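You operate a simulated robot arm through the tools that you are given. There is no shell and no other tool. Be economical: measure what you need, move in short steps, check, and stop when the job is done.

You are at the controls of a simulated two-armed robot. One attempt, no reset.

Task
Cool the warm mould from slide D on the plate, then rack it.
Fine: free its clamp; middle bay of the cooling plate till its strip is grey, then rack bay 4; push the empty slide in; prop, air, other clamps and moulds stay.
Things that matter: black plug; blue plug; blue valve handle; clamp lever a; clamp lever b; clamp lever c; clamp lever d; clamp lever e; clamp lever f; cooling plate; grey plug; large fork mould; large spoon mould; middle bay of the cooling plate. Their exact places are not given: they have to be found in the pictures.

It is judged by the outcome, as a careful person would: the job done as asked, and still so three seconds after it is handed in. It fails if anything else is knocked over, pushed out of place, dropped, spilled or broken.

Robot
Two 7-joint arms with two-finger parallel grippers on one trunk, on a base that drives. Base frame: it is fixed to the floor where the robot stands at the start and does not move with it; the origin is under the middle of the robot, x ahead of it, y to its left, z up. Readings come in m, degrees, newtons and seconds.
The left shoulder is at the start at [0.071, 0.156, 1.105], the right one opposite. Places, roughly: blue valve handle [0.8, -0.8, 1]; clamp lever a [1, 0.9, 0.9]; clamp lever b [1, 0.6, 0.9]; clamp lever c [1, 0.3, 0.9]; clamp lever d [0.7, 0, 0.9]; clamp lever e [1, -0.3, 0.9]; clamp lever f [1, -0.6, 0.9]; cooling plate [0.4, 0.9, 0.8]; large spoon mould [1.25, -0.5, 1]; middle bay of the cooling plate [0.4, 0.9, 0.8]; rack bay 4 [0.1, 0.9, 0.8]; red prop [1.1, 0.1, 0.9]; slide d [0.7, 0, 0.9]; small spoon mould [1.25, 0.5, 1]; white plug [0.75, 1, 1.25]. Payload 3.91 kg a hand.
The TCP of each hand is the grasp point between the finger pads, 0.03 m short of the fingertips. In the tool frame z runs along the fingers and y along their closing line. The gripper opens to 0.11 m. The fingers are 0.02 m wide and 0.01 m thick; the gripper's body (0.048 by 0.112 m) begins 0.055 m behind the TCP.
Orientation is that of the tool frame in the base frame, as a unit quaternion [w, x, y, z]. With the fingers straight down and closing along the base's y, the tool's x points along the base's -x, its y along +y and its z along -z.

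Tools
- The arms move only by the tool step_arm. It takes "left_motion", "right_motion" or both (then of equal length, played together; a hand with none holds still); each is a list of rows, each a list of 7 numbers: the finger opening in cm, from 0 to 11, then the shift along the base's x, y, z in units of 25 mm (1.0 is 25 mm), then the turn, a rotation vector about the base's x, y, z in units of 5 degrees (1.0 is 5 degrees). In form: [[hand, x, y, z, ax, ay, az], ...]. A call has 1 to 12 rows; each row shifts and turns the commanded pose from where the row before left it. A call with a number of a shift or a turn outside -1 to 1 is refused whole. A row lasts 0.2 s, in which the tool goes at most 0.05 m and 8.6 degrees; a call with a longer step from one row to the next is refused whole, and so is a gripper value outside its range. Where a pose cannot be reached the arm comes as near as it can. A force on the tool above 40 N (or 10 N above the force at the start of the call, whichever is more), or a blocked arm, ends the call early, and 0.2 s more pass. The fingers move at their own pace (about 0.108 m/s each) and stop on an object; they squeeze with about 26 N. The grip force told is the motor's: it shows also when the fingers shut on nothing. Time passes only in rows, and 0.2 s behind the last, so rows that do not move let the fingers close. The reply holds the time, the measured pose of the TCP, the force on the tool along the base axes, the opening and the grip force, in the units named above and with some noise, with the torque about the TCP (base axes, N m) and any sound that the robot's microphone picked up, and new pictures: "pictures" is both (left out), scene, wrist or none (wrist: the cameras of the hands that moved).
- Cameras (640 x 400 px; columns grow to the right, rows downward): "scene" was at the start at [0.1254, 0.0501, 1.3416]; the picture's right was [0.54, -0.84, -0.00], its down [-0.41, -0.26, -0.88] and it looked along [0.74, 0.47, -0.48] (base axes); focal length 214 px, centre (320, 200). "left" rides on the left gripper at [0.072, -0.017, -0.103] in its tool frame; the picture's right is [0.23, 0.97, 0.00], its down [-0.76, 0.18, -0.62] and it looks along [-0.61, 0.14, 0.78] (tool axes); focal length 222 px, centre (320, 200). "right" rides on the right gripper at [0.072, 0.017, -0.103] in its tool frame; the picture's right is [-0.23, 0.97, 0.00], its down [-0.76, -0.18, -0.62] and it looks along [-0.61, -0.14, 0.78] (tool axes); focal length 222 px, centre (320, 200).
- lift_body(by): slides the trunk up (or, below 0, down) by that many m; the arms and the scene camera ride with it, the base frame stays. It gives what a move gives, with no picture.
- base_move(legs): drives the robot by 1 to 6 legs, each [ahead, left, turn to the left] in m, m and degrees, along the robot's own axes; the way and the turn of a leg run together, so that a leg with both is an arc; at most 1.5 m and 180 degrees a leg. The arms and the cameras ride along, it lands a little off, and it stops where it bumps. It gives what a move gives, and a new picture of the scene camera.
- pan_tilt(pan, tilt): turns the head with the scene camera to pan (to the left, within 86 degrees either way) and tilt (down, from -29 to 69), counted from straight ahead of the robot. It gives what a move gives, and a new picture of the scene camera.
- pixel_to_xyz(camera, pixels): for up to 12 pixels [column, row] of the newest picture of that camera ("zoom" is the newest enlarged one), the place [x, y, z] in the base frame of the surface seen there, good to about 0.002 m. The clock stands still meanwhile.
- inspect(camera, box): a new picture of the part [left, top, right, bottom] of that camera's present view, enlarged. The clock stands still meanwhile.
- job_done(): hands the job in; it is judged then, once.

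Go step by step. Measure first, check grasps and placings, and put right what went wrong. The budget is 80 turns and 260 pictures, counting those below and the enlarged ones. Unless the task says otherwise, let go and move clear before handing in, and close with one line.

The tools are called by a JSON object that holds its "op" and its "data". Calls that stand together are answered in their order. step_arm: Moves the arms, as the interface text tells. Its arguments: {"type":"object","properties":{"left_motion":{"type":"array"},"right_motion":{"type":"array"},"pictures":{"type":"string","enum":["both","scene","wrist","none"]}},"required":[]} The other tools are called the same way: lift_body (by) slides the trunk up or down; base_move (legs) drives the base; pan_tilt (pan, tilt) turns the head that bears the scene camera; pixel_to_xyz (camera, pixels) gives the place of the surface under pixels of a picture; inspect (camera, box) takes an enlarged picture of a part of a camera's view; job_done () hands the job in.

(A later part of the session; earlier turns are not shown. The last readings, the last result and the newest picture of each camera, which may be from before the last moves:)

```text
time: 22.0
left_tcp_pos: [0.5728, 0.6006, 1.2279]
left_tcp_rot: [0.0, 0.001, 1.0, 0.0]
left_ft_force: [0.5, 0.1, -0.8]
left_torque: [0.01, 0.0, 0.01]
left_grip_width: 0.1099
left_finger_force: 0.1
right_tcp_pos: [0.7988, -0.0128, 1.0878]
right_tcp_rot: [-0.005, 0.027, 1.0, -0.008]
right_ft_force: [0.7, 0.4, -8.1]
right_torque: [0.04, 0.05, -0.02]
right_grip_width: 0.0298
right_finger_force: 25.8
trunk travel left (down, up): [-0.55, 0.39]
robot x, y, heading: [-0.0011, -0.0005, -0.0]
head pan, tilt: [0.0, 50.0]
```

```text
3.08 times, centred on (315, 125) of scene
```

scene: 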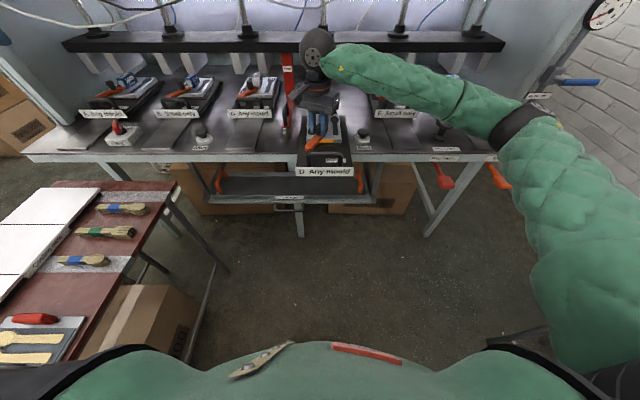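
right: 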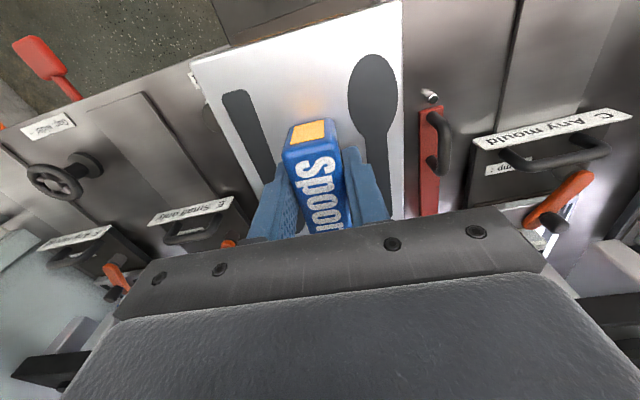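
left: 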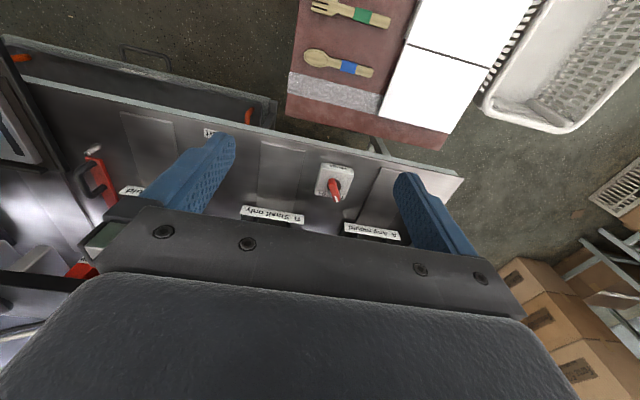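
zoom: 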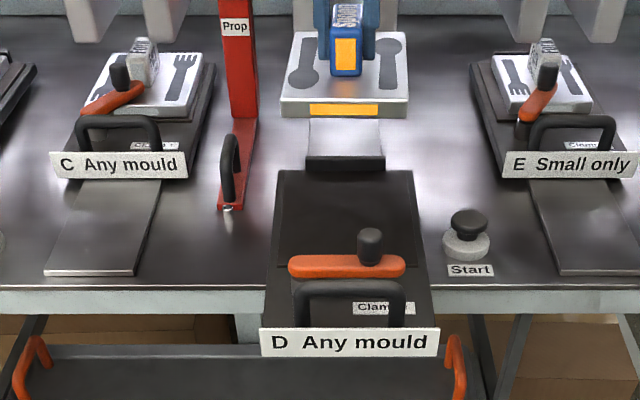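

The mould is off the slide, held well (~0.8 kg), and slide D is empty with its lever aside. I'll pull the hand in and check the space on the left before turning.

{"op": "step_arm", "data": {"right_motion": [[0, -1, 0, 0.5, 0, 0, 0], [0, -1, 0, 0.5, 0, 0, 0], [0, -1, 0, 0.5, 0, 0, 0], [0, -1, 0, 0.5, 0, 0, 0], [0, -1, 0, 0, 0, 0, 0], [0, -1, 0, 0, 0, 0, 0]], "pictures": "none"}}

{"op": "pan_tilt", "data": {"pan": 86, "tilt": 30}}

```text
time: 23.4
left_tcp_pos: [0.5733, 0.602, 1.228]
left_tcp_rot: [-0.001, 0.002, 1.0, 0.0]
left_ft_force: [-0.2, -0.2, -0.4]
left_torque: [0.01, 0.01, -0.01]
left_grip_width: 0.11
left_finger_force: 0.0
right_tcp_pos: [0.6469, -0.0135, 1.1382]
right_tcp_rot: [-0.005, 0.026, 1.0, -0.009]
right_ft_force: [-0.6, -0.2, -7.9]
right_torque: [0.05, 0.05, 0.03]
right_grip_width: 0.03
right_finger_force: 25.8
trunk travel left (down, up): [-0.55, 0.39]
robot x, y, heading: [-0.0018, 0.0001, -0.1]
head pan, tilt: [0.0, 50.0]
```

```text
time: 25.0
left_tcp_pos: [0.5729, 0.5999, 1.2278]
left_tcp_rot: [0.0, 0.002, 1.0, 0.0]
left_ft_force: [-0.2, -0.2, -0.4]
left_torque: [0.0, 0.0, -0.01]
left_grip_width: 0.1099
left_finger_force: 0.0
right_tcp_pos: [0.6488, -0.0131, 1.1376]
right_tcp_rot: [-0.005, 0.026, 1.0, -0.008]
right_ft_force: [-0.8, -0.4, -8.0]
right_torque: [0.04, 0.03, -0.02]
right_grip_width: 0.03
right_finger_force: 26.6
trunk travel left (down, up): [-0.55, 0.39]
robot x, y, heading: [-0.0032, 0.0022, -0.3]
head pan, tilt: [85.9, 30.0]
```

scene: 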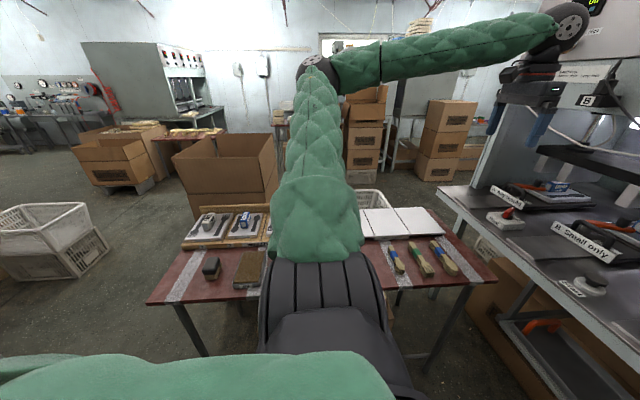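

The left side is open floor. I'll turn left 80° in place and set the head to look over the table.

{"op": "base_move", "data": {"legs": [[0, 0, 80]]}}

{"op": "pan_tilt", "data": {"pan": 0, "tilt": 40}}

```text
time: 28.9
left_tcp_pos: [-0.4978, 0.6652, 1.2285]
left_tcp_rot: [0.001, -0.644, 0.765, 0.0]
left_ft_force: [0.4, 0.1, 0.9]
left_torque: [0.02, 0.01, 0.01]
left_grip_width: 0.1099
left_finger_force: 0.0
right_tcp_pos: [0.1202, 0.6379, 1.1373]
right_tcp_rot: [0.001, -0.625, 0.78, -0.009]
right_ft_force: [-0.5, 0.5, -7.4]
right_torque: [-0.04, -0.01, -0.03]
right_grip_width: 0.0299
right_finger_force: 26.1
trunk travel left (down, up): [-0.55, 0.39]
robot x, y, heading: [0.0018, -0.001, 80.2]
head pan, tilt: [85.9, 30.0]
```

scene: 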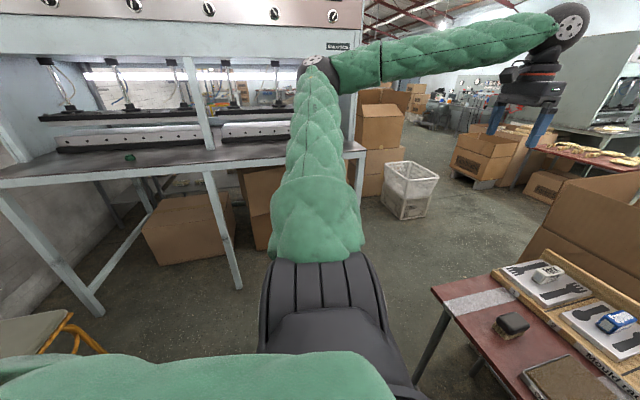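

```text
time: 30.5
left_tcp_pos: [-0.497, 0.6651, 1.2278]
left_tcp_rot: [0.0, -0.644, 0.765, 0.001]
left_ft_force: [-0.5, 0.3, -0.5]
left_torque: [-0.01, -0.04, -0.03]
left_grip_width: 0.1101
left_finger_force: 0.0
right_tcp_pos: [0.1201, 0.6368, 1.1379]
right_tcp_rot: [0.001, -0.625, 0.781, -0.009]
right_ft_force: [-0.5, -0.4, -8.5]
right_torque: [-0.09, 0.02, -0.02]
right_grip_width: 0.03
right_finger_force: 25.8
trunk travel left (down, up): [-0.55, 0.39]
robot x, y, heading: [-0.0004, -0.0026, 80.3]
head pan, tilt: [0.0, 40.0]
```

scene: 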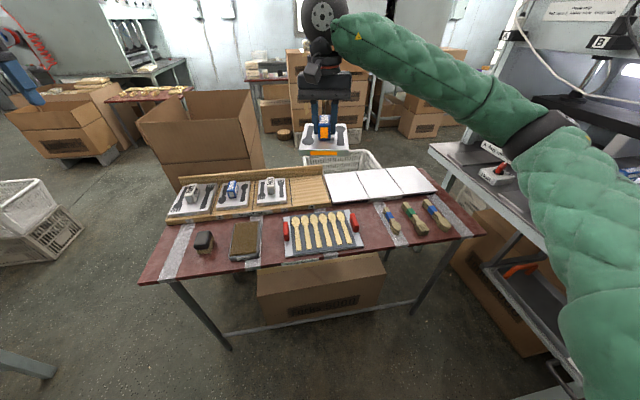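

Now the whole side table is visible: rack with moulds in three bays, bay 4 empty at px (310,190), cooling plate's three bays at px (345,185), (380,183), (412,180). Enlarge and measure.

{"op": "inspect", "data": {"camera": "scene", "box": [280, 140, 440, 240]}}

{"op": "inspect", "data": {"camera": "scene", "box": [160, 150, 340, 262]}}

{"op": "pixel_to_xyz", "data": {"camera": "scene", "pixels": [[329, 176], [341, 203], [357, 172], [376, 199], [388, 169], [406, 196], [420, 168], [435, 193], [293, 180], [299, 204], [324, 179], [328, 202]]}}

```text
4.00 times, centred on (360, 190) of scene
```

zoom: 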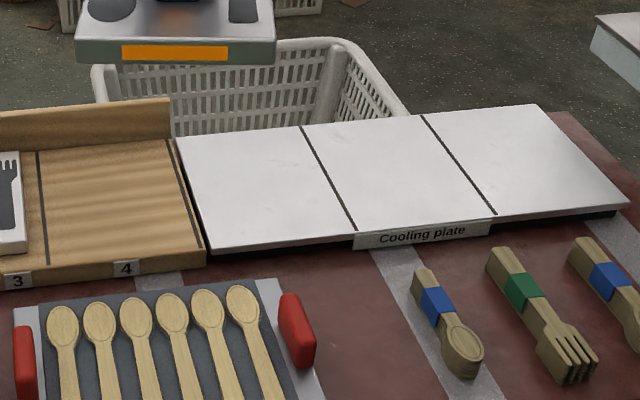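

```text
3.56 times, centred on (250, 206) of scene
```

zoom: 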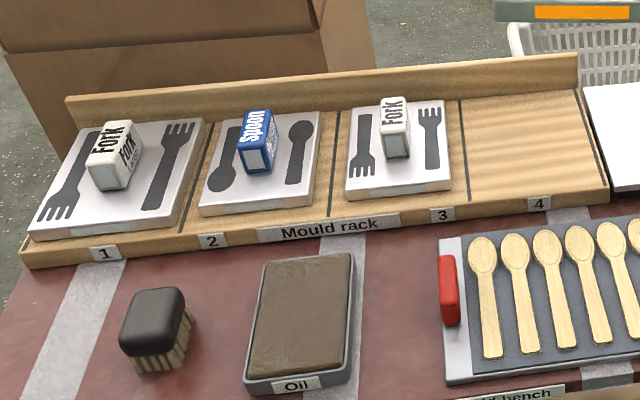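

```text
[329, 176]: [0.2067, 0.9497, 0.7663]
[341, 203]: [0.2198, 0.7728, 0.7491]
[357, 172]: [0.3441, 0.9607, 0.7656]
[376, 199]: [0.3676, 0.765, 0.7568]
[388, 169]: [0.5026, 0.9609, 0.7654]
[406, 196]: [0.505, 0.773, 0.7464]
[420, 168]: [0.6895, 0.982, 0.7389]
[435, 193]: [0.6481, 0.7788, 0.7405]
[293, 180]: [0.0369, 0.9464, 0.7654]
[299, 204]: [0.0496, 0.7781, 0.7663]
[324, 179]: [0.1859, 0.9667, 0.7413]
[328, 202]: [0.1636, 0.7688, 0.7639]
```

Plate top z≈0.766, rack floor likewise. I'll take finer marks on the middle bay lines, bay 4 borders, rack mould height, the table's near edge, and the held mould.

{"op": "pixel_to_xyz", "data": {"camera": "scene", "pixels": [[354, 172], [367, 195], [387, 171], [402, 192], [326, 177], [335, 200], [290, 180], [295, 204], [270, 195], [322, 180], [320, 256], [331, 203]]}}

{"op": "inspect", "data": {"camera": "scene", "box": [280, 90, 370, 160]}}

{"op": "pixel_to_xyz", "data": {"camera": "scene", "pixels": [[311, 151], [337, 152], [300, 149], [348, 149], [311, 155], [337, 155], [302, 147], [346, 147]]}}

```text
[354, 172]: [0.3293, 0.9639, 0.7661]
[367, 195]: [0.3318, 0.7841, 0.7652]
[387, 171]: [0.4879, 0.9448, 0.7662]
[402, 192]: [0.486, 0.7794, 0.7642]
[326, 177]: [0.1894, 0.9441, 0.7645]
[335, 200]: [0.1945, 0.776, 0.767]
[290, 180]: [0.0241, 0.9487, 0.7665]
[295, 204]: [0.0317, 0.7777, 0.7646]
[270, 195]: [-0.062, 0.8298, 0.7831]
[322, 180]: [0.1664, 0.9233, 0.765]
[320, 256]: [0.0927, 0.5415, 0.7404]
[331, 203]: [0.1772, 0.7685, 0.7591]
```

```text
5.71 times, centred on (325, 125) of scene
```

zoom: 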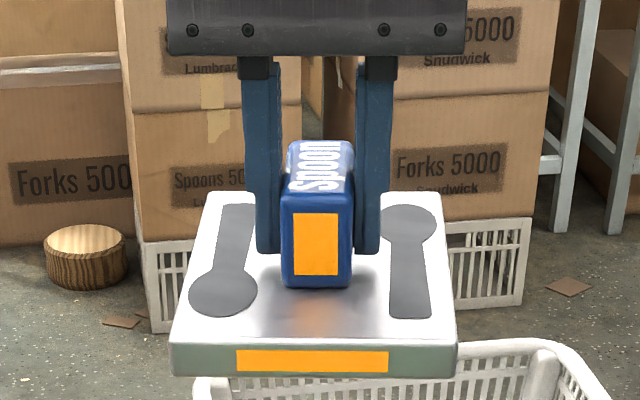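

```text
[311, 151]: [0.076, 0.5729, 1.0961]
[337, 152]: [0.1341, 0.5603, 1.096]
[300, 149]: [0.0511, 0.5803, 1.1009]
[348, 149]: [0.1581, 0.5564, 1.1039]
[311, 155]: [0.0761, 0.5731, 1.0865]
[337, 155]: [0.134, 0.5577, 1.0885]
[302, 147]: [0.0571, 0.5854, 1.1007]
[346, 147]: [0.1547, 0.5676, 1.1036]
```

Held mould's front edge is turned -12.6° from the table; middle bay spans x 0.333–0.488, y 0.775–0.96, so centre (0.411,0.868). I'll lower the trunk 0.1 m and carry the mould above it, straightening it.

{"op": "lift_body", "data": {"by": -0.1}}

{"op": "step_arm", "data": {"right_motion": [[0, 0.97, 0.753, 0, 0, 0, 0.21], [0, 0.97, 0.753, 0, 0, 0, 0.21], [0, 0.97, 0.753, 0, 0, 0, 0.21], [0, 0.97, 0.753, 0, 0, 0, 0.21], [0, 0.97, 0.753, 0, 0, 0, 0.21], [0, 0.97, 0.753, 0, 0, 0, 0.21], [0, 0.97, 0.753, 0, 0, 0, 0.21], [0, 0.97, 0.753, 0, 0, 0, 0.21], [0, 0.97, 0.753, 0, 0, 0, 0.21], [0, 0.97, 0.753, 0, 0, 0, 0.21], [0, 0.97, 0.753, 0, 0, 0, 0.21], [0, 0.97, 0.753, 0, 0, 0, 0.21]], "pictures": "both"}}

```text
time: 31.8
left_tcp_pos: [-0.4977, 0.6649, 1.1279]
left_tcp_rot: [0.0, -0.644, 0.765, 0.0]
left_ft_force: [-0.4, 0.1, 0.7]
left_torque: [-0.02, 0.0, -0.01]
left_grip_width: 0.1099
left_finger_force: 0.1
right_tcp_pos: [0.121, 0.6365, 1.0392]
right_tcp_rot: [0.001, -0.625, 0.78, -0.009]
right_ft_force: [0.0, -0.9, -8.4]
right_torque: [-0.05, 0.01, 0.02]
right_grip_width: 0.0299
right_finger_force: 25.8
trunk travel left (down, up): [-0.45, 0.49]
robot x, y, heading: [-0.0005, -0.0049, 80.3]
head pan, tilt: [0.0, 40.0]
```

```text
time: 34.4
left_tcp_pos: [-0.4966, 0.6647, 1.1281]
left_tcp_rot: [0.0, -0.644, 0.765, 0.0]
left_ft_force: [-0.1, -0.2, 0.2]
left_torque: [0.02, -0.01, 0.01]
left_grip_width: 0.1105
left_finger_force: 0.1
right_tcp_pos: [0.4109, 0.8641, 1.0362]
right_tcp_rot: [-0.001, 0.708, -0.706, 0.007]
right_ft_force: [-0.5, -0.5, -8.9]
right_torque: [-0.05, -0.01, 0.02]
right_grip_width: 0.0298
right_finger_force: 26.0
trunk travel left (down, up): [-0.45, 0.49]
robot x, y, heading: [-0.0002, -0.0025, 80.4]
head pan, tilt: [0.0, 40.0]
```

scene: 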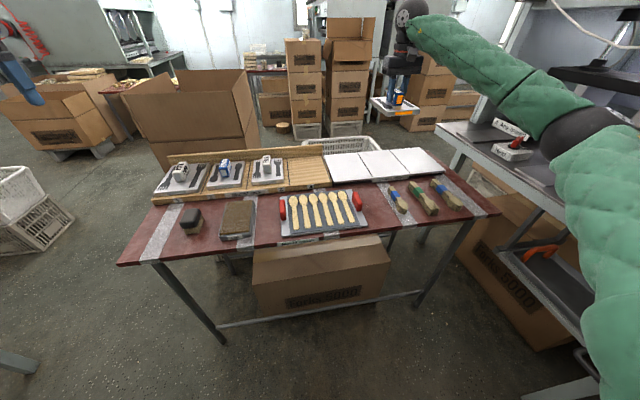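
right: 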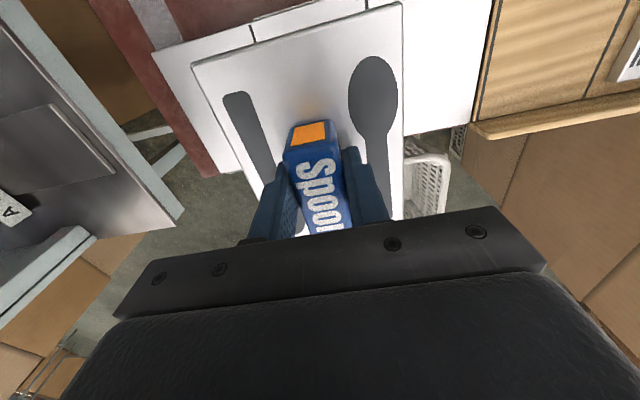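

Hand is above the middle bay at (0.411,0.864). I'll descend most of the way and check alignment.

{"op": "step_arm", "data": {"right_motion": [[0, 0, 0, -1, 0, 0, 0], [0, 0, 0, -1, 0, 0, 0], [0, 0, 0, -1, 0, 0, 0], [0, 0, 0, -1, 0, 0, 0], [0, 0, 0, -1, 0, 0, 0], [0, 0, 0, -1, 0, 0, 0], [0, 0, 0, -0.9, 0, 0, 0], [0, 0, 0, -0.7, 0, 0, 0]], "pictures": "both"}}

{"op": "inspect", "data": {"camera": "scene", "box": [310, 110, 450, 210]}}

```text
time: 36.2
left_tcp_pos: [-0.4962, 0.6654, 1.127]
left_tcp_rot: [-0.001, -0.644, 0.765, 0.0]
left_ft_force: [-1.2, -0.2, 1.1]
left_torque: [0.02, 0.02, 0.03]
left_grip_width: 0.1098
left_finger_force: 0.1
right_tcp_pos: [0.4115, 0.8615, 0.8465]
right_tcp_rot: [0.002, -0.707, 0.707, -0.009]
right_ft_force: [0.7, 0.1, -7.7]
right_torque: [-0.05, -0.01, -0.01]
right_grip_width: 0.0299
right_finger_force: 25.8
trunk travel left (down, up): [-0.45, 0.49]
robot x, y, heading: [-0.0002, 0.0005, 80.1]
head pan, tilt: [0.0, 40.0]
```

scene: 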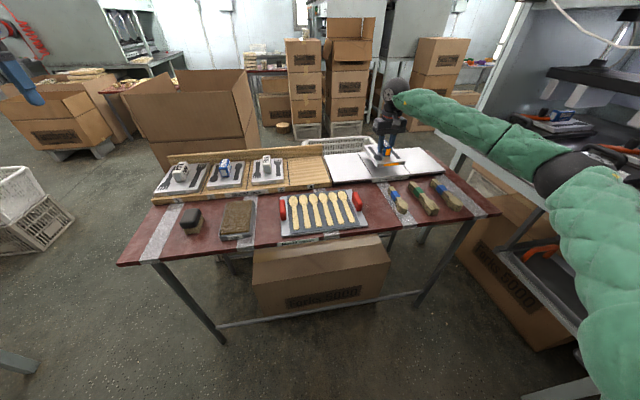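
right: 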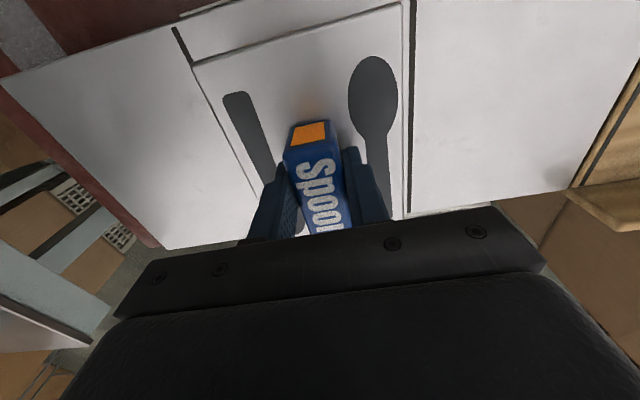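

```text
4.00 times, centred on (380, 160) of scene
```

zoom: 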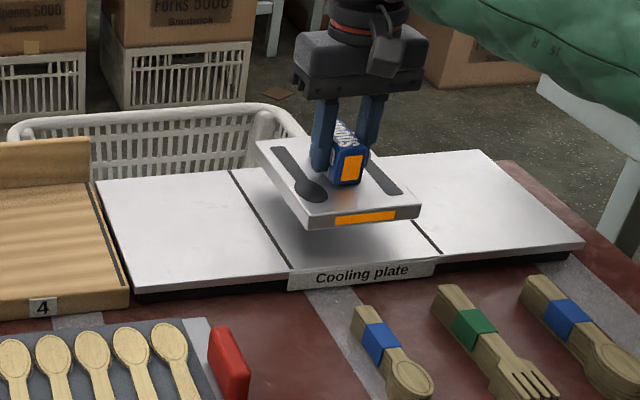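

Looks centred and square. I'll verify numerically.

{"op": "pixel_to_xyz", "data": {"camera": "scene", "pixels": [[378, 164], [403, 161], [366, 147], [369, 171], [408, 172]]}}

{"op": "pixel_to_xyz", "data": {"camera": "right", "pixels": [[196, 68], [398, 8], [190, 55], [412, 20], [405, 190], [411, 150], [240, 160]]}}

```text
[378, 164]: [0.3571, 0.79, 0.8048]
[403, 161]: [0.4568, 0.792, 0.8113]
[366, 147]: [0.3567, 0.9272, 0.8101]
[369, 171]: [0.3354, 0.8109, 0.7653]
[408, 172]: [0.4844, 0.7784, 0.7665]
```

```text
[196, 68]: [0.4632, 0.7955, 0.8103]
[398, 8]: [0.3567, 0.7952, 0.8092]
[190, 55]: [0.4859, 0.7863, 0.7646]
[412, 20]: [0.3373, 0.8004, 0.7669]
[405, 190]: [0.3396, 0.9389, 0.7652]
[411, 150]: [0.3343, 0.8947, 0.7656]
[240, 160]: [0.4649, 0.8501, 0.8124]
```

Mould is centred on the bay (x 0.355–0.465, front y 0.792). I'll lower the last ~25 mm gently.

{"op": "step_arm", "data": {"right_motion": [[0, 0, 0, -0.5, 0, 0, 0], [0, 0, 0, -0.3, 0, 0, 0], [0, 0, 0, -0.1, 0, 0, 0], [0, 0, 0, -0.08, 0, 0, 0]], "pictures": "none"}}

{"op": "inspect", "data": {"camera": "scene", "box": [340, 130, 420, 190]}}

```text
time: 37.2
left_tcp_pos: [-0.496, 0.6653, 1.1285]
left_tcp_rot: [0.0, -0.645, 0.764, 0.0]
left_ft_force: [-0.4, 0.7, -0.5]
left_torque: [0.01, 0.01, 0.01]
left_grip_width: 0.1097
left_finger_force: 0.0
right_tcp_pos: [0.4112, 0.8625, 0.8232]
right_tcp_rot: [0.002, -0.707, 0.707, -0.009]
right_ft_force: [0.8, 0.2, -8.3]
right_torque: [0.0, 0.01, 0.01]
right_grip_width: 0.0298
right_finger_force: 26.1
trunk travel left (down, up): [-0.45, 0.49]
robot x, y, heading: [-0.0011, -0.0036, 80.4]
head pan, tilt: [0.0, 40.0]
```

```text
6.67 times, centred on (380, 160) of scene
```

zoom: 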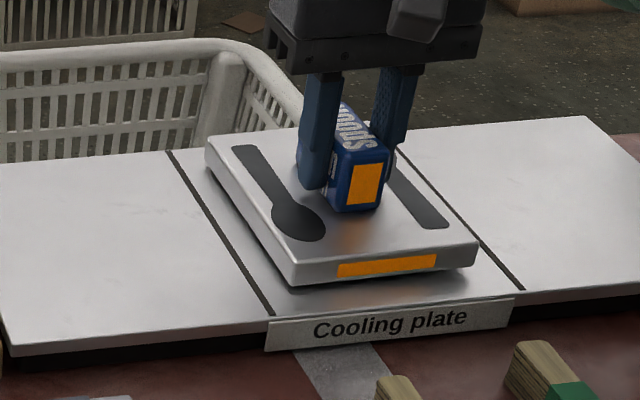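

Still hanging (weight 8.3 N on the wrist) just above the plate; a few more tiny steps down.

{"op": "step_arm", "data": {"right_motion": [[0, 0, 0, -0.06, 0, 0, 0], [0, 0, 0, -0.06, 0, 0, 0], [0, 0, 0, -0.06, 0, 0, 0]], "pictures": "none"}}

```text
time: 38.0
left_tcp_pos: [-0.4966, 0.6655, 1.1277]
left_tcp_rot: [0.0, -0.644, 0.765, 0.0]
left_ft_force: [-0.2, 0.2, -0.9]
left_torque: [-0.03, -0.02, 0.0]
left_grip_width: 0.1097
left_finger_force: 0.0
right_tcp_pos: [0.4117, 0.8623, 0.8196]
right_tcp_rot: [0.004, -0.707, 0.707, -0.009]
right_ft_force: [1.6, 2.4, 3.7]
right_torque: [-0.73, 0.55, 0.06]
right_grip_width: 0.0298
right_finger_force: 25.6
trunk travel left (down, up): [-0.45, 0.49]
robot x, y, heading: [0.001, -0.0039, 80.1]
head pan, tilt: [0.0, 40.0]
```

Contact: the wrist force turned to +3.7 N. I'll open and rise clear, then watch the strip.

{"op": "step_arm", "data": {"right_motion": [[6, 0, 0, 0, 0, 0, 0], [6, 0, 0, 0, 0, 0, 0], [6, 0, 0, 1, 0, 0, 0], [6, 0, 0, 1, 0, 0, 0], [6, 0, 0, 1, 0, 0, 0], [6, 0, 0, 1, 0, 0, 0], [6, 0, 0, 0, 0, 0, 0]], "pictures": "wrist"}}

{"op": "inspect", "data": {"camera": "scene", "box": [340, 130, 420, 190]}}

```text
time: 39.6
left_tcp_pos: [-0.4964, 0.6642, 1.1283]
left_tcp_rot: [0.0, -0.644, 0.765, 0.0]
left_ft_force: [0.4, -0.3, 0.2]
left_torque: [0.01, -0.01, 0.0]
left_grip_width: 0.1102
left_finger_force: 0.2
right_tcp_pos: [0.411, 0.8627, 0.919]
right_tcp_rot: [-0.002, 0.707, -0.707, 0.009]
right_ft_force: [0.0, -0.3, -0.5]
right_torque: [-0.02, -0.01, 0.0]
right_grip_width: 0.0604
right_finger_force: 0.1
trunk travel left (down, up): [-0.45, 0.49]
robot x, y, heading: [-0.0014, -0.0017, 80.4]
head pan, tilt: [0.0, 40.0]
```

right: 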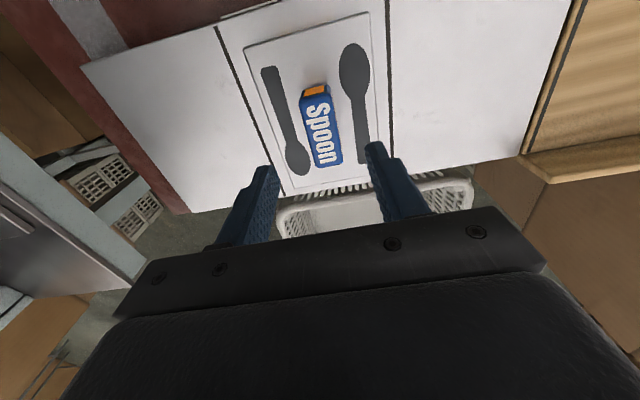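

```text
6.67 times, centred on (380, 160) of scene
```

zoom: 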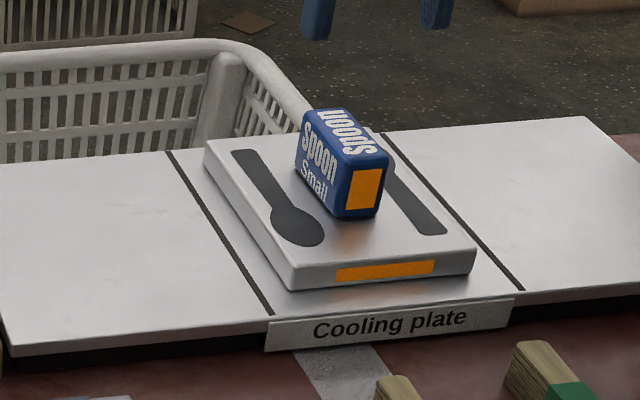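

The mould sits square in the middle bay, strip still orange. While it cools I'll push the empty slide in: raise and retract the hand, lift the trunk, turn back.

{"op": "step_arm", "data": {"right_motion": [[0, 0, 0, 1, 0, 0, 0], [0, 0, 0, 1, 0, 0, 0], [0, 0, 0, 1, 0, 0, 0], [0, -0.43, -1, 0.5, 0, 0, 0], [0, -0.43, -1, 0.5, 0, 0, 0], [0, -0.43, -1, 0, 0, 0, 0], [0, -0.43, -1, 0, 0, 0, 0], [0, -0.43, -1, 0, 0, 0, 0], [0, -0.43, -1, 0, 0, 0, 0], [0, -0.43, -1, 0, 0, 0, 0], [0, -0.43, -1, 0, 0, 0, 0], [0, -0.43, -1, 0, 0, 0, 0]], "pictures": "none"}}

{"op": "lift_body", "data": {"by": 0.1}}

{"op": "base_move", "data": {"legs": [[0, 0, -80.3]]}}

{"op": "inspect", "data": {"camera": "scene", "box": [230, 60, 430, 200]}}

```text
time: 42.2
left_tcp_pos: [-0.4971, 0.6643, 1.1283]
left_tcp_rot: [0.0, -0.644, 0.765, 0.0]
left_ft_force: [-0.4, -0.3, -0.8]
left_torque: [-0.01, 0.01, 0.06]
left_grip_width: 0.1102
left_finger_force: 0.1
right_tcp_pos: [0.3142, 0.6363, 1.0194]
right_tcp_rot: [-0.003, 0.707, -0.707, 0.008]
right_ft_force: [0.4, -0.2, 0.1]
right_torque: [0.02, 0.0, 0.01]
right_grip_width: 0.0001
right_finger_force: 26.0
trunk travel left (down, up): [-0.45, 0.49]
robot x, y, heading: [-0.0018, 0.0059, 79.9]
head pan, tilt: [0.0, 40.0]
```

```text
time: 43.5
left_tcp_pos: [-0.4966, 0.6639, 1.2272]
left_tcp_rot: [0.0, -0.644, 0.765, 0.0]
left_ft_force: [-0.8, -0.3, -0.6]
left_torque: [-0.02, -0.01, 0.0]
left_grip_width: 0.1097
left_finger_force: 0.1
right_tcp_pos: [0.3141, 0.6375, 1.1203]
right_tcp_rot: [-0.002, 0.707, -0.707, 0.008]
right_ft_force: [0.7, 0.8, 0.2]
right_torque: [0.03, 0.01, 0.0]
right_grip_width: 0.0
right_finger_force: 26.4
trunk travel left (down, up): [-0.55, 0.39]
robot x, y, heading: [-0.0002, -0.0011, 80.1]
head pan, tilt: [0.0, 40.0]
```

```text
time: 47.4
left_tcp_pos: [0.5652, 0.6074, 1.2279]
left_tcp_rot: [0.0, -0.005, 1.0, 0.0]
left_ft_force: [1.1, -0.3, 0.3]
left_torque: [0.02, 0.02, 0.02]
left_grip_width: 0.1101
left_finger_force: 0.1
right_tcp_pos: [0.6842, -0.196, 1.1184]
right_tcp_rot: [-0.003, -0.091, 0.996, -0.008]
right_ft_force: [0.5, 0.4, -0.5]
right_torque: [0.01, -0.01, 0.0]
right_grip_width: 0.0
right_finger_force: 26.1
trunk travel left (down, up): [-0.55, 0.39]
robot x, y, heading: [0.0009, 0.0004, 0.6]
head pan, tilt: [0.0, 40.0]
```

scene: 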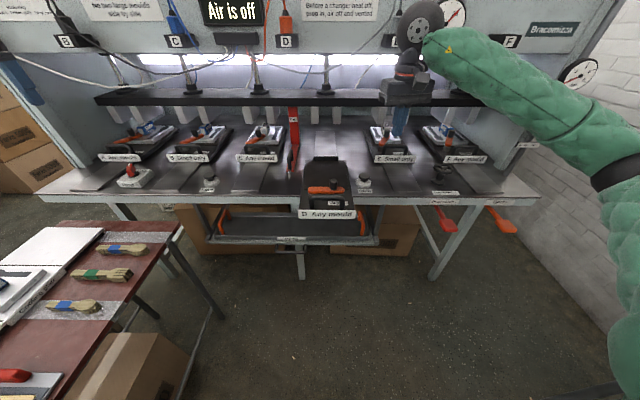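

```text
2.86 times, centred on (330, 130) of scene
```

zoom: 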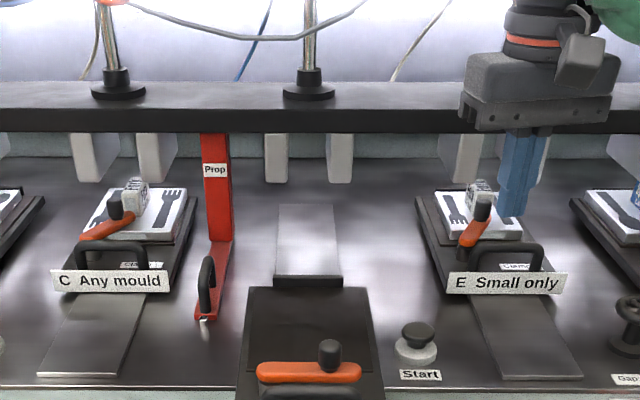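

Now back facing the bench. I'll measure slide D's handle, the reference positions of C/E, and the beam overhead.

{"op": "pixel_to_xyz", "data": {"camera": "scene", "pixels": [[326, 214], [326, 198], [393, 160], [257, 160], [393, 148], [325, 100], [325, 95], [333, 182], [295, 165], [312, 205], [340, 203], [388, 92]]}}

{"op": "inspect", "data": {"camera": "scene", "box": [280, 140, 380, 230]}}

```text
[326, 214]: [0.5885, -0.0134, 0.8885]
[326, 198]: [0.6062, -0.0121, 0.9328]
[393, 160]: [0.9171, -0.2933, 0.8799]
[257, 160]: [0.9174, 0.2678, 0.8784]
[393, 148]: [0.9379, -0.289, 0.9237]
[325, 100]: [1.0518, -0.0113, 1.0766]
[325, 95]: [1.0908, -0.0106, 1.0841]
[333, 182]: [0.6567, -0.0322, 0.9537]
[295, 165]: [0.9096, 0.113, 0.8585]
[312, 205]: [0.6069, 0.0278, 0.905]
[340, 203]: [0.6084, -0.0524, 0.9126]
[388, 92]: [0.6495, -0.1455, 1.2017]
```

```text
4.44 times, centred on (330, 185) of scene
```

zoom: 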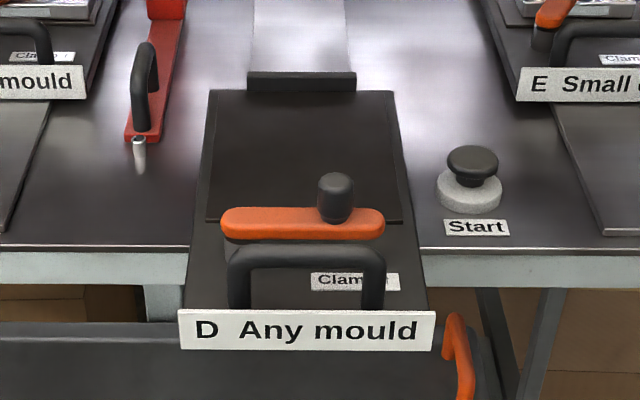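

D must travel ≈0.329 m to match its neighbours (sign 0.589→0.917). I'll bring the closed fingers in front of its handle bar, tips at z≈0.915.

{"op": "step_arm", "data": {"right_motion": [[0, -0.695, 0.92, 0, 0, 0, -0.26], [0, -0.695, 0.92, 0, 0, 0, -0.26], [0, -0.695, 0.92, 0, 0, 0, -0.26], [0, -0.695, 0.92, 0, 0, 0, -0.26], [0, -0.695, 0.92, -0.8, 0, 0, -0.26], [0, -0.695, 0.92, -0.8, 0, 0, -0.26], [0, -0.695, 0.92, -0.8, 0, 0, -0.26], [0, -0.695, 0.92, -0.8, 0, 0, -0.26], [0, 0, 0, -0.93, 0, 0, 0], [0, 0, 0, -0.93, 0, 0, 0], [0, 0, 0, -0.93, 0, 0, 0], [0, 0, 0, -0.93, 0, 0, 0]], "pictures": "both"}}

{"op": "inspect", "data": {"camera": "scene", "box": [280, 140, 380, 230]}}

```text
time: 50.0
left_tcp_pos: [0.5654, 0.6077, 1.2281]
left_tcp_rot: [0.0, -0.005, 1.0, 0.0]
left_ft_force: [0.4, 0.4, 0.7]
left_torque: [-0.01, 0.01, -0.01]
left_grip_width: 0.1097
left_finger_force: 0.1
right_tcp_pos: [0.5446, -0.0113, 0.9467]
right_tcp_rot: [-0.004, 0.001, 1.0, -0.008]
right_ft_force: [-0.4, -0.6, 0.1]
right_torque: [0.0, 0.0, -0.01]
right_grip_width: 0.0003
right_finger_force: 26.0
trunk travel left (down, up): [-0.55, 0.39]
robot x, y, heading: [0.0016, 0.0008, 0.6]
head pan, tilt: [0.0, 40.0]
```

scene: 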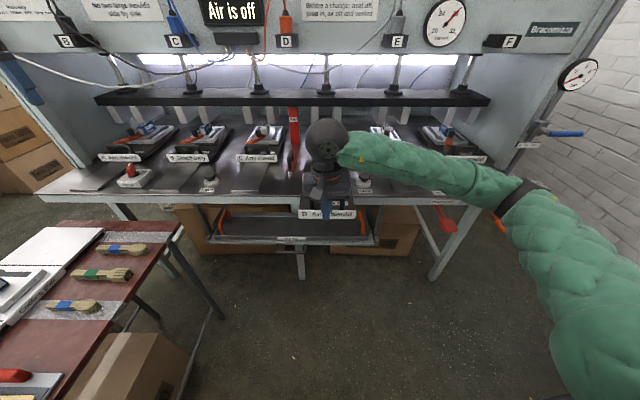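
right: 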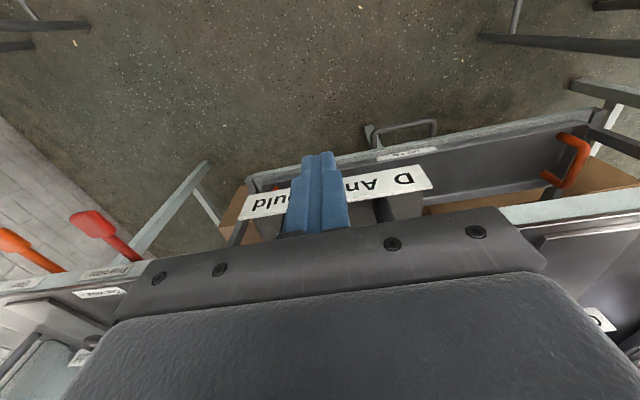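

```text
4.44 times, centred on (330, 185) of scene
```

zoom: 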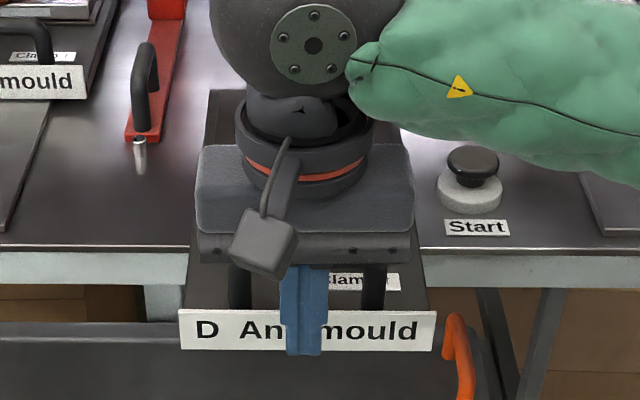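

Fingers stand in front of the bar, centred. I'll push forward steadily.

{"op": "step_arm", "data": {"right_motion": [[0, 0.7, 0, 0, 0, 0, 0], [0, 0.5, 0, 0, 0, 0, 0], [0, 0.3, 0, 0, 0, 0, 0], [0, 0.3, 0, 0, 0, 0, 0], [0, 0.4, 0, 0, 0, 0, 0], [0, 0.5, 0, 0, 0, 0, 0], [0, 0.5, 0, 0, 0, 0, 0], [0, 0.5, 0, 0, 0, 0, 0], [0, 0.5, 0, 0, 0, 0, 0], [0, 0.5, 0, 0, 0, 0, 0], [0, 0.5, 0, 0, 0, 0, 0], [0, 0.5, 0, 0, 0, 0, 0]], "pictures": "scene"}}

{"op": "inspect", "data": {"camera": "scene", "box": [260, 100, 400, 225]}}

```text
time: 52.5
left_tcp_pos: [0.5664, 0.6068, 1.2279]
left_tcp_rot: [0.0, -0.006, 1.0, 0.001]
left_ft_force: [-0.4, -0.5, 0.4]
left_torque: [0.02, 0.0, -0.03]
left_grip_width: 0.1101
left_finger_force: 0.0
right_tcp_pos: [0.6875, -0.0108, 0.9466]
right_tcp_rot: [-0.004, 0.0, 1.0, -0.008]
right_ft_force: [0.1, 0.7, -0.2]
right_torque: [-0.02, 0.01, 0.05]
right_grip_width: 0.0
right_finger_force: 25.8
trunk travel left (down, up): [-0.55, 0.39]
robot x, y, heading: [-0.0008, -0.0015, 0.2]
head pan, tilt: [0.0, 40.0]
```

scene: 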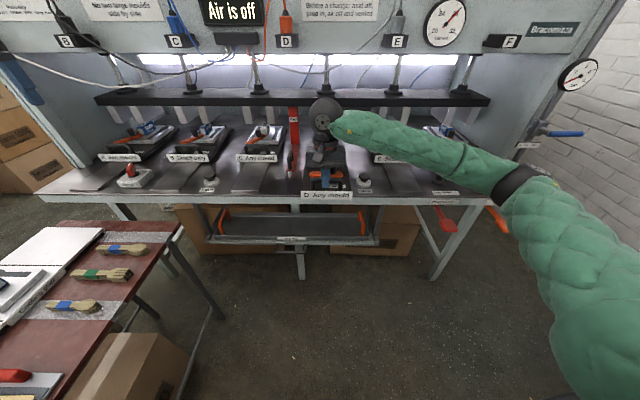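

```text
3.20 times, centred on (330, 162) of scene
```

zoom: 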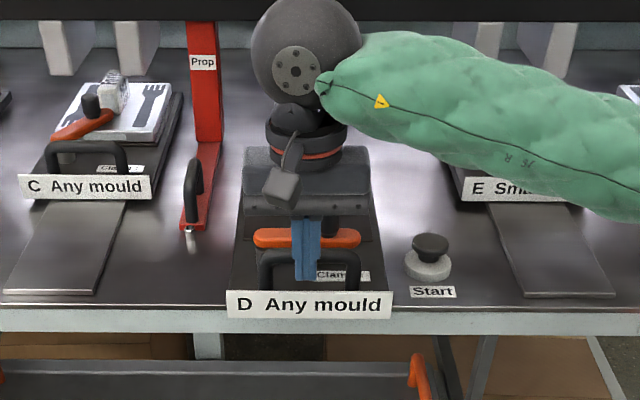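

It slides smoothly. I'll push on to just short of the end.

{"op": "step_arm", "data": {"right_motion": [[0, 0.7, 0, 0, 0, 0, 0], [0, 0.7, 0, 0, 0, 0, 0], [0, 0.7, 0, 0, 0, 0, 0], [0, 0.7, 0, 0, 0, 0, 0], [0, 0.7, 0, 0, 0, 0, 0], [0, 0.7, 0, 0, 0, 0, 0], [0, 0.7, 0, 0, 0, 0, 0], [0, 0.7, 0, 0, 0, 0, 0], [0, 0.6, 0, 0, 0, 0, 0], [0, 0.6, 0, 0, 0, 0, 0], [0, 0.5, 0, 0, 0, 0, 0], [0, 0.4, 0, 0, 0, 0, 0]], "pictures": "scene"}}

{"op": "inspect", "data": {"camera": "scene", "box": [260, 100, 400, 225]}}

{"op": "pixel_to_xyz", "data": {"camera": "scene", "pixels": [[306, 167], [345, 167], [393, 160], [257, 160]]}}

```text
time: 55.1
left_tcp_pos: [0.5637, 0.6079, 1.2278]
left_tcp_rot: [0.001, -0.005, 1.0, -0.001]
left_ft_force: [0.1, 0.5, -0.1]
left_torque: [0.01, 0.02, -0.01]
left_grip_width: 0.1099
left_finger_force: 0.1
right_tcp_pos: [0.8796, -0.0104, 0.9463]
right_tcp_rot: [-0.003, 0.001, 1.0, -0.008]
right_ft_force: [-1.1, 0.3, 0.1]
right_torque: [-0.01, 0.05, -0.02]
right_grip_width: 0.0
right_finger_force: 26.0
trunk travel left (down, up): [-0.55, 0.39]
robot x, y, heading: [0.0005, -0.0008, 0.2]
head pan, tilt: [0.0, 40.0]
```

scene: 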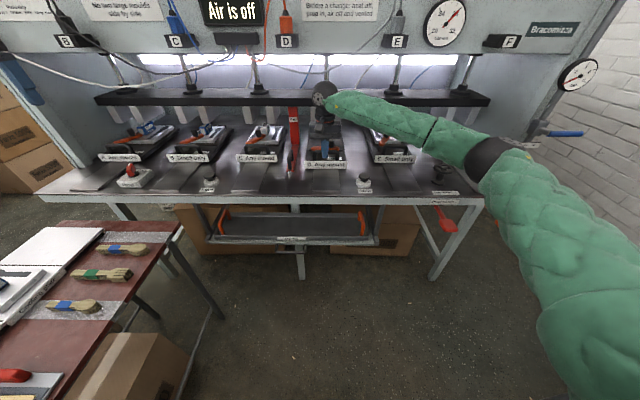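

```text
3.20 times, centred on (330, 162) of scene
```

zoom: 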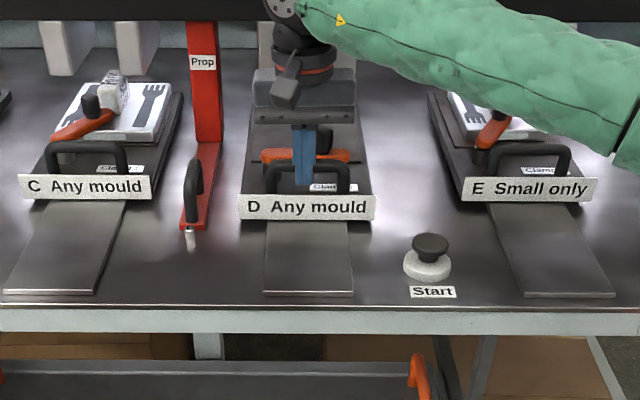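

```text
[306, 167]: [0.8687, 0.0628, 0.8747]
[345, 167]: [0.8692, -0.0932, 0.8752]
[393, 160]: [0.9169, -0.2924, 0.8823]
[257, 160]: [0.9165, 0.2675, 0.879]
```

Sign D is at x≈0.869; 0.048 m more to line up with C and E. I'll push slowly until it seats.

{"op": "step_arm", "data": {"right_motion": [[0, 0.4, 0, 0, 0, 0, 0], [0, 0.4, 0, 0, 0, 0, 0], [0, 0.3, 0, 0, 0, 0, 0], [0, 0.3, 0, 0, 0, 0, 0], [0, 0.2, 0, 0, 0, 0, 0], [0, 0.15, 0, 0, 0, 0, 0], [0, 0.15, 0, 0, 0, 0, 0], [0, 0.1, 0, 0, 0, 0, 0], [0, 0.1, 0, 0, 0, 0, 0]], "pictures": "scene"}}

{"op": "inspect", "data": {"camera": "scene", "box": [260, 100, 400, 225]}}

{"op": "pixel_to_xyz", "data": {"camera": "scene", "pixels": [[306, 160], [343, 160], [325, 160], [393, 160], [257, 160]]}}

```text
time: 57.1
left_tcp_pos: [0.5633, 0.6069, 1.229]
left_tcp_rot: [0.001, -0.004, 1.0, 0.0]
left_ft_force: [0.9, -0.8, -1.0]
left_torque: [-0.03, 0.0, 0.01]
left_grip_width: 0.11
left_finger_force: 0.1
right_tcp_pos: [0.9277, -0.0107, 0.9469]
right_tcp_rot: [-0.005, -0.001, 1.0, -0.009]
right_ft_force: [-18.3, -3.9, 5.3]
right_torque: [-0.26, 0.24, -0.02]
right_grip_width: 0.0
right_finger_force: 26.4
trunk travel left (down, up): [-0.55, 0.39]
robot x, y, heading: [-0.0002, 0.0002, 0.7]
head pan, tilt: [0.0, 40.0]
stopped in row 9 (right hand): the force on the tool passed its limit at 46 N (the readings are from after the stop); the commanded pose is now the measured one
```

scene: 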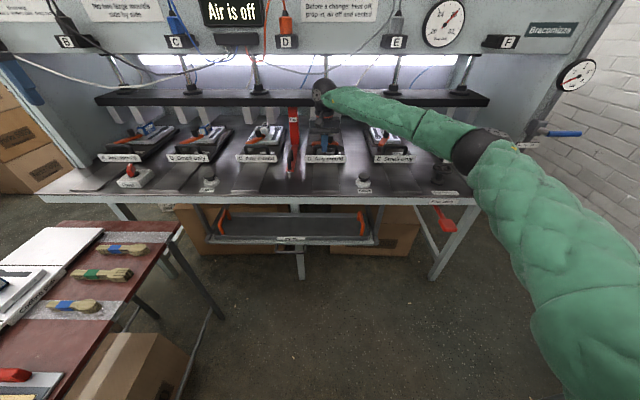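

```text
3.20 times, centred on (330, 162) of scene
```

zoom: 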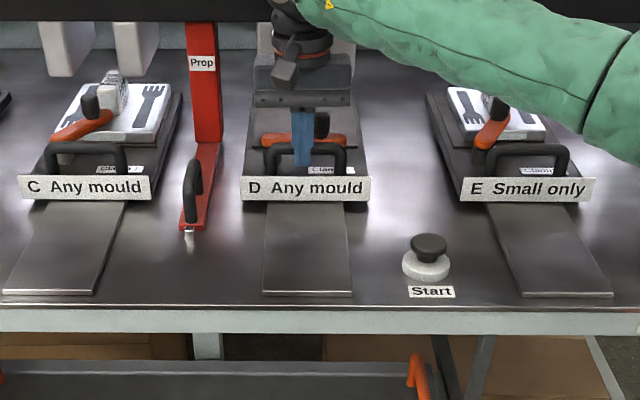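

```text
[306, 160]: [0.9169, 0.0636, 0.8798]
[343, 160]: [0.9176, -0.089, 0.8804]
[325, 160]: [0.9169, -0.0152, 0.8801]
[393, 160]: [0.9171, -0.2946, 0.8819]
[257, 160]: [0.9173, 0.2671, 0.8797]
```

Slide D is seated flush (0.917, same as C and E). I'll back off, raise, and turn back to the table.

{"op": "step_arm", "data": {"right_motion": [[0, -1, 0, 0, 0, 0, 0], [0, -1, 0, 0, 0, 0, 0], [0, -1, 0, 0, 0, 0, 0], [0, -1, 0, 1, 0, 0, 0], [0, -1, 0, 1, 0, 0, 0], [0, -1, 0, 1, 0, 0, 0], [6, -1, -0.5, 1, 0, 0, 0.5], [6, -1, -0.5, 1, 0, 0, 0.5], [6, -1, -0.5, 1, 0, 0, 0.5], [6, -1, -0.5, 1, 0, 0, 0.5]], "pictures": "none"}}

{"op": "base_move", "data": {"legs": [[0, 0, 80]]}}

{"op": "lift_body", "data": {"by": -0.1}}

{"op": "inspect", "data": {"camera": "scene", "box": [260, 130, 440, 230]}}

```text
time: 59.3
left_tcp_pos: [0.5645, 0.6069, 1.2291]
left_tcp_rot: [0.001, -0.005, 1.0, 0.0]
left_ft_force: [0.1, 0.6, 0.2]
left_torque: [-0.02, 0.0, 0.0]
left_grip_width: 0.1099
left_finger_force: 0.1
right_tcp_pos: [0.6782, -0.0599, 1.1202]
right_tcp_rot: [-0.005, -0.089, 0.996, -0.009]
right_ft_force: [0.4, -0.1, 0.6]
right_torque: [-0.01, -0.01, -0.01]
right_grip_width: 0.06
right_finger_force: 0.0
trunk travel left (down, up): [-0.55, 0.39]
robot x, y, heading: [-0.001, 0.0004, 0.7]
head pan, tilt: [0.0, 40.0]
```

```text
time: 63.1
left_tcp_pos: [-0.5016, 0.6603, 1.2277]
left_tcp_rot: [0.0, -0.646, 0.763, 0.0]
left_ft_force: [0.0, -0.5, 0.0]
left_torque: [-0.05, -0.01, 0.04]
left_grip_width: 0.1099
left_finger_force: 0.1
right_tcp_pos: [0.1755, 0.6591, 1.1196]
right_tcp_rot: [-0.001, 0.708, -0.706, 0.011]
right_ft_force: [1.2, -0.1, 0.3]
right_torque: [-0.01, 0.0, 0.02]
right_grip_width: 0.0601
right_finger_force: 0.0
trunk travel left (down, up): [-0.55, 0.39]
robot x, y, heading: [0.0024, 0.001, 80.5]
head pan, tilt: [0.0, 40.0]
```

scene: 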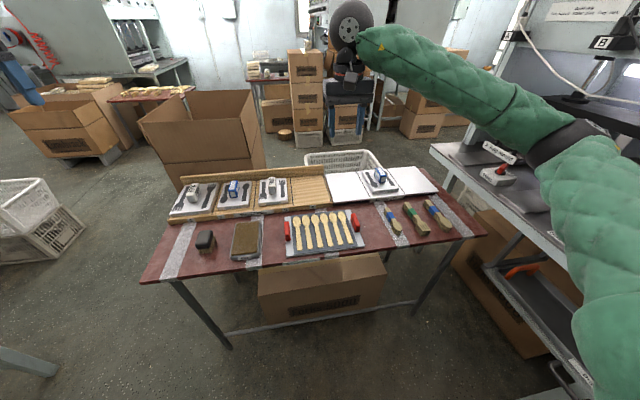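

```text
time: 64.5
left_tcp_pos: [-0.4996, 0.6613, 1.1272]
left_tcp_rot: [0.0, -0.646, 0.763, 0.001]
left_ft_force: [0.2, -0.6, -0.2]
left_torque: [0.02, 0.02, 0.0]
left_grip_width: 0.1101
left_finger_force: 0.0
right_tcp_pos: [0.1765, 0.658, 1.0207]
right_tcp_rot: [-0.001, 0.708, -0.706, 0.01]
right_ft_force: [0.2, -0.1, 0.1]
right_torque: [-0.01, -0.01, -0.01]
right_grip_width: 0.0604
right_finger_force: 0.1
trunk travel left (down, up): [-0.45, 0.49]
robot x, y, heading: [-0.0028, 0.0007, 80.6]
head pan, tilt: [0.0, 40.0]
```

```text
3.56 times, centred on (350, 180) of scene
```

zoom: 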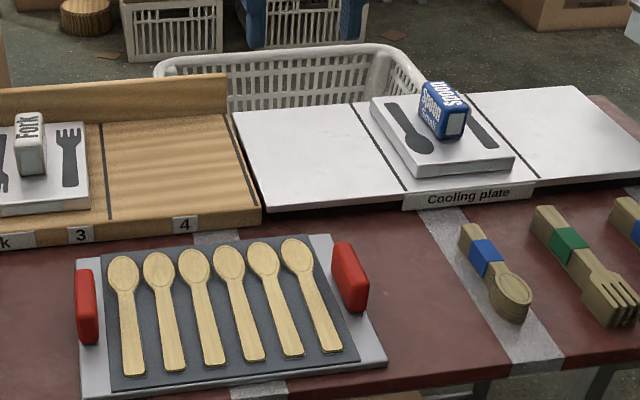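

The strips now look pale. I'll zoom to confirm, and measure bay 4 and mould 3's placement as reference.

{"op": "pixel_to_xyz", "data": {"camera": "zoom", "pixels": [[422, 173], [508, 165], [443, 92], [104, 140], [110, 210], [236, 140], [255, 205], [180, 118], [180, 209], [5, 210], [86, 203], [82, 125]]}}

{"op": "inspect", "data": {"camera": "scene", "box": [350, 140, 420, 190]}}

```text
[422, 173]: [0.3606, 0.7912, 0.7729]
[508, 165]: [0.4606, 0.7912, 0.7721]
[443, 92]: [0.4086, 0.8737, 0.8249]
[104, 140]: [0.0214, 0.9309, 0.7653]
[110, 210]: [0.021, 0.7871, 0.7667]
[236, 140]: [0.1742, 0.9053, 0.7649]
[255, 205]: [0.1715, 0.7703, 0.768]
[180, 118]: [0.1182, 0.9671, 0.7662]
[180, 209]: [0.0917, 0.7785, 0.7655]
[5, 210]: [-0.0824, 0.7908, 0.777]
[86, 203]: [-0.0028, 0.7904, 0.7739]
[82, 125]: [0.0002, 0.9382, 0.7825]
```

```text
8.00 times, centred on (385, 165) of scene
```

zoom: 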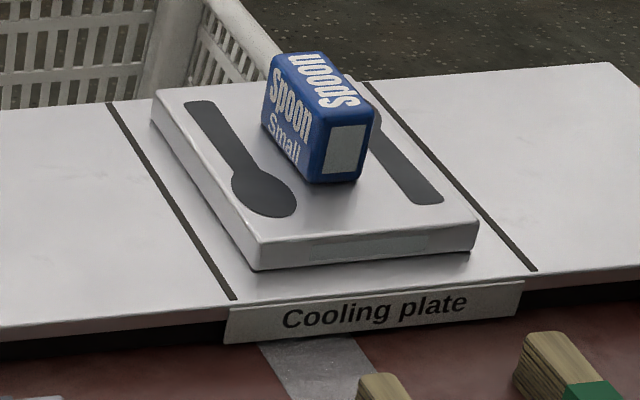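

Both strips are grey. Bay 4 centre is x≈0.097 between lines 0.021 and 0.172, with mould 3's front at y 0.790 for reference. I'll go back over the mould's handle.

{"op": "step_arm", "data": {"right_motion": [[6, 0.938, 0.818, 0, 0, 0, 0], [6, 0.938, 0.818, 0, 0, 0, 0], [6, 0.938, 0.818, 0, 0, 0, 0], [6, 0.938, 0.818, 0, 0, 0, 0], [6, 0.938, 0.818, 0, 0, 0, 0], [6, 0.938, 0.818, 0, 0, 0, 0], [6, 0.938, 0.818, 0, 0, 0, 0], [6, 0.938, 0.818, 0, 0, 0, 0], [6, 0.938, 0.818, 0, 0, 0, 0], [6, 0.938, 0.818, 0, 0, 0, 0], [6, 0, 0, -1, 0, 0, 0], [6, 0, 0, -1, 0, 0, 0]], "pictures": "wrist"}}

{"op": "inspect", "data": {"camera": "right", "box": [200, 0, 440, 200]}}

```text
time: 67.1
left_tcp_pos: [-0.5012, 0.6621, 1.1288]
left_tcp_rot: [0.0, -0.646, 0.763, 0.0]
left_ft_force: [0.2, -0.5, 0.1]
left_torque: [0.0, 0.02, 0.01]
left_grip_width: 0.1101
left_finger_force: 0.0
right_tcp_pos: [0.4115, 0.8626, 0.9688]
right_tcp_rot: [0.0, 0.708, -0.706, 0.011]
right_ft_force: [0.0, -0.2, -0.5]
right_torque: [0.0, -0.01, -0.01]
right_grip_width: 0.0598
right_finger_force: 0.1
trunk travel left (down, up): [-0.45, 0.49]
robot x, y, heading: [-0.0004, -0.0009, 80.6]
head pan, tilt: [0.0, 40.0]
```

right: 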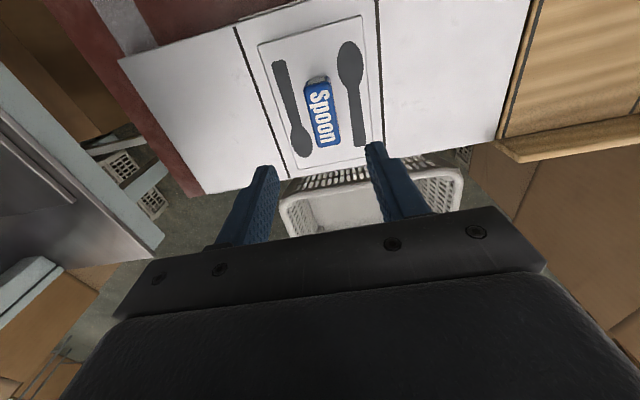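

```text
2.00 times, centred on (320, 100) of right
```

zoom: 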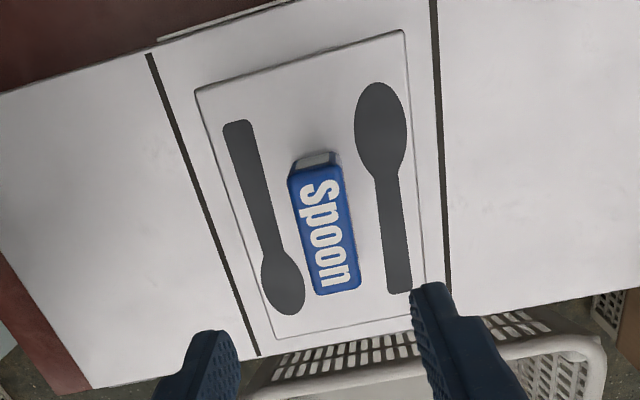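

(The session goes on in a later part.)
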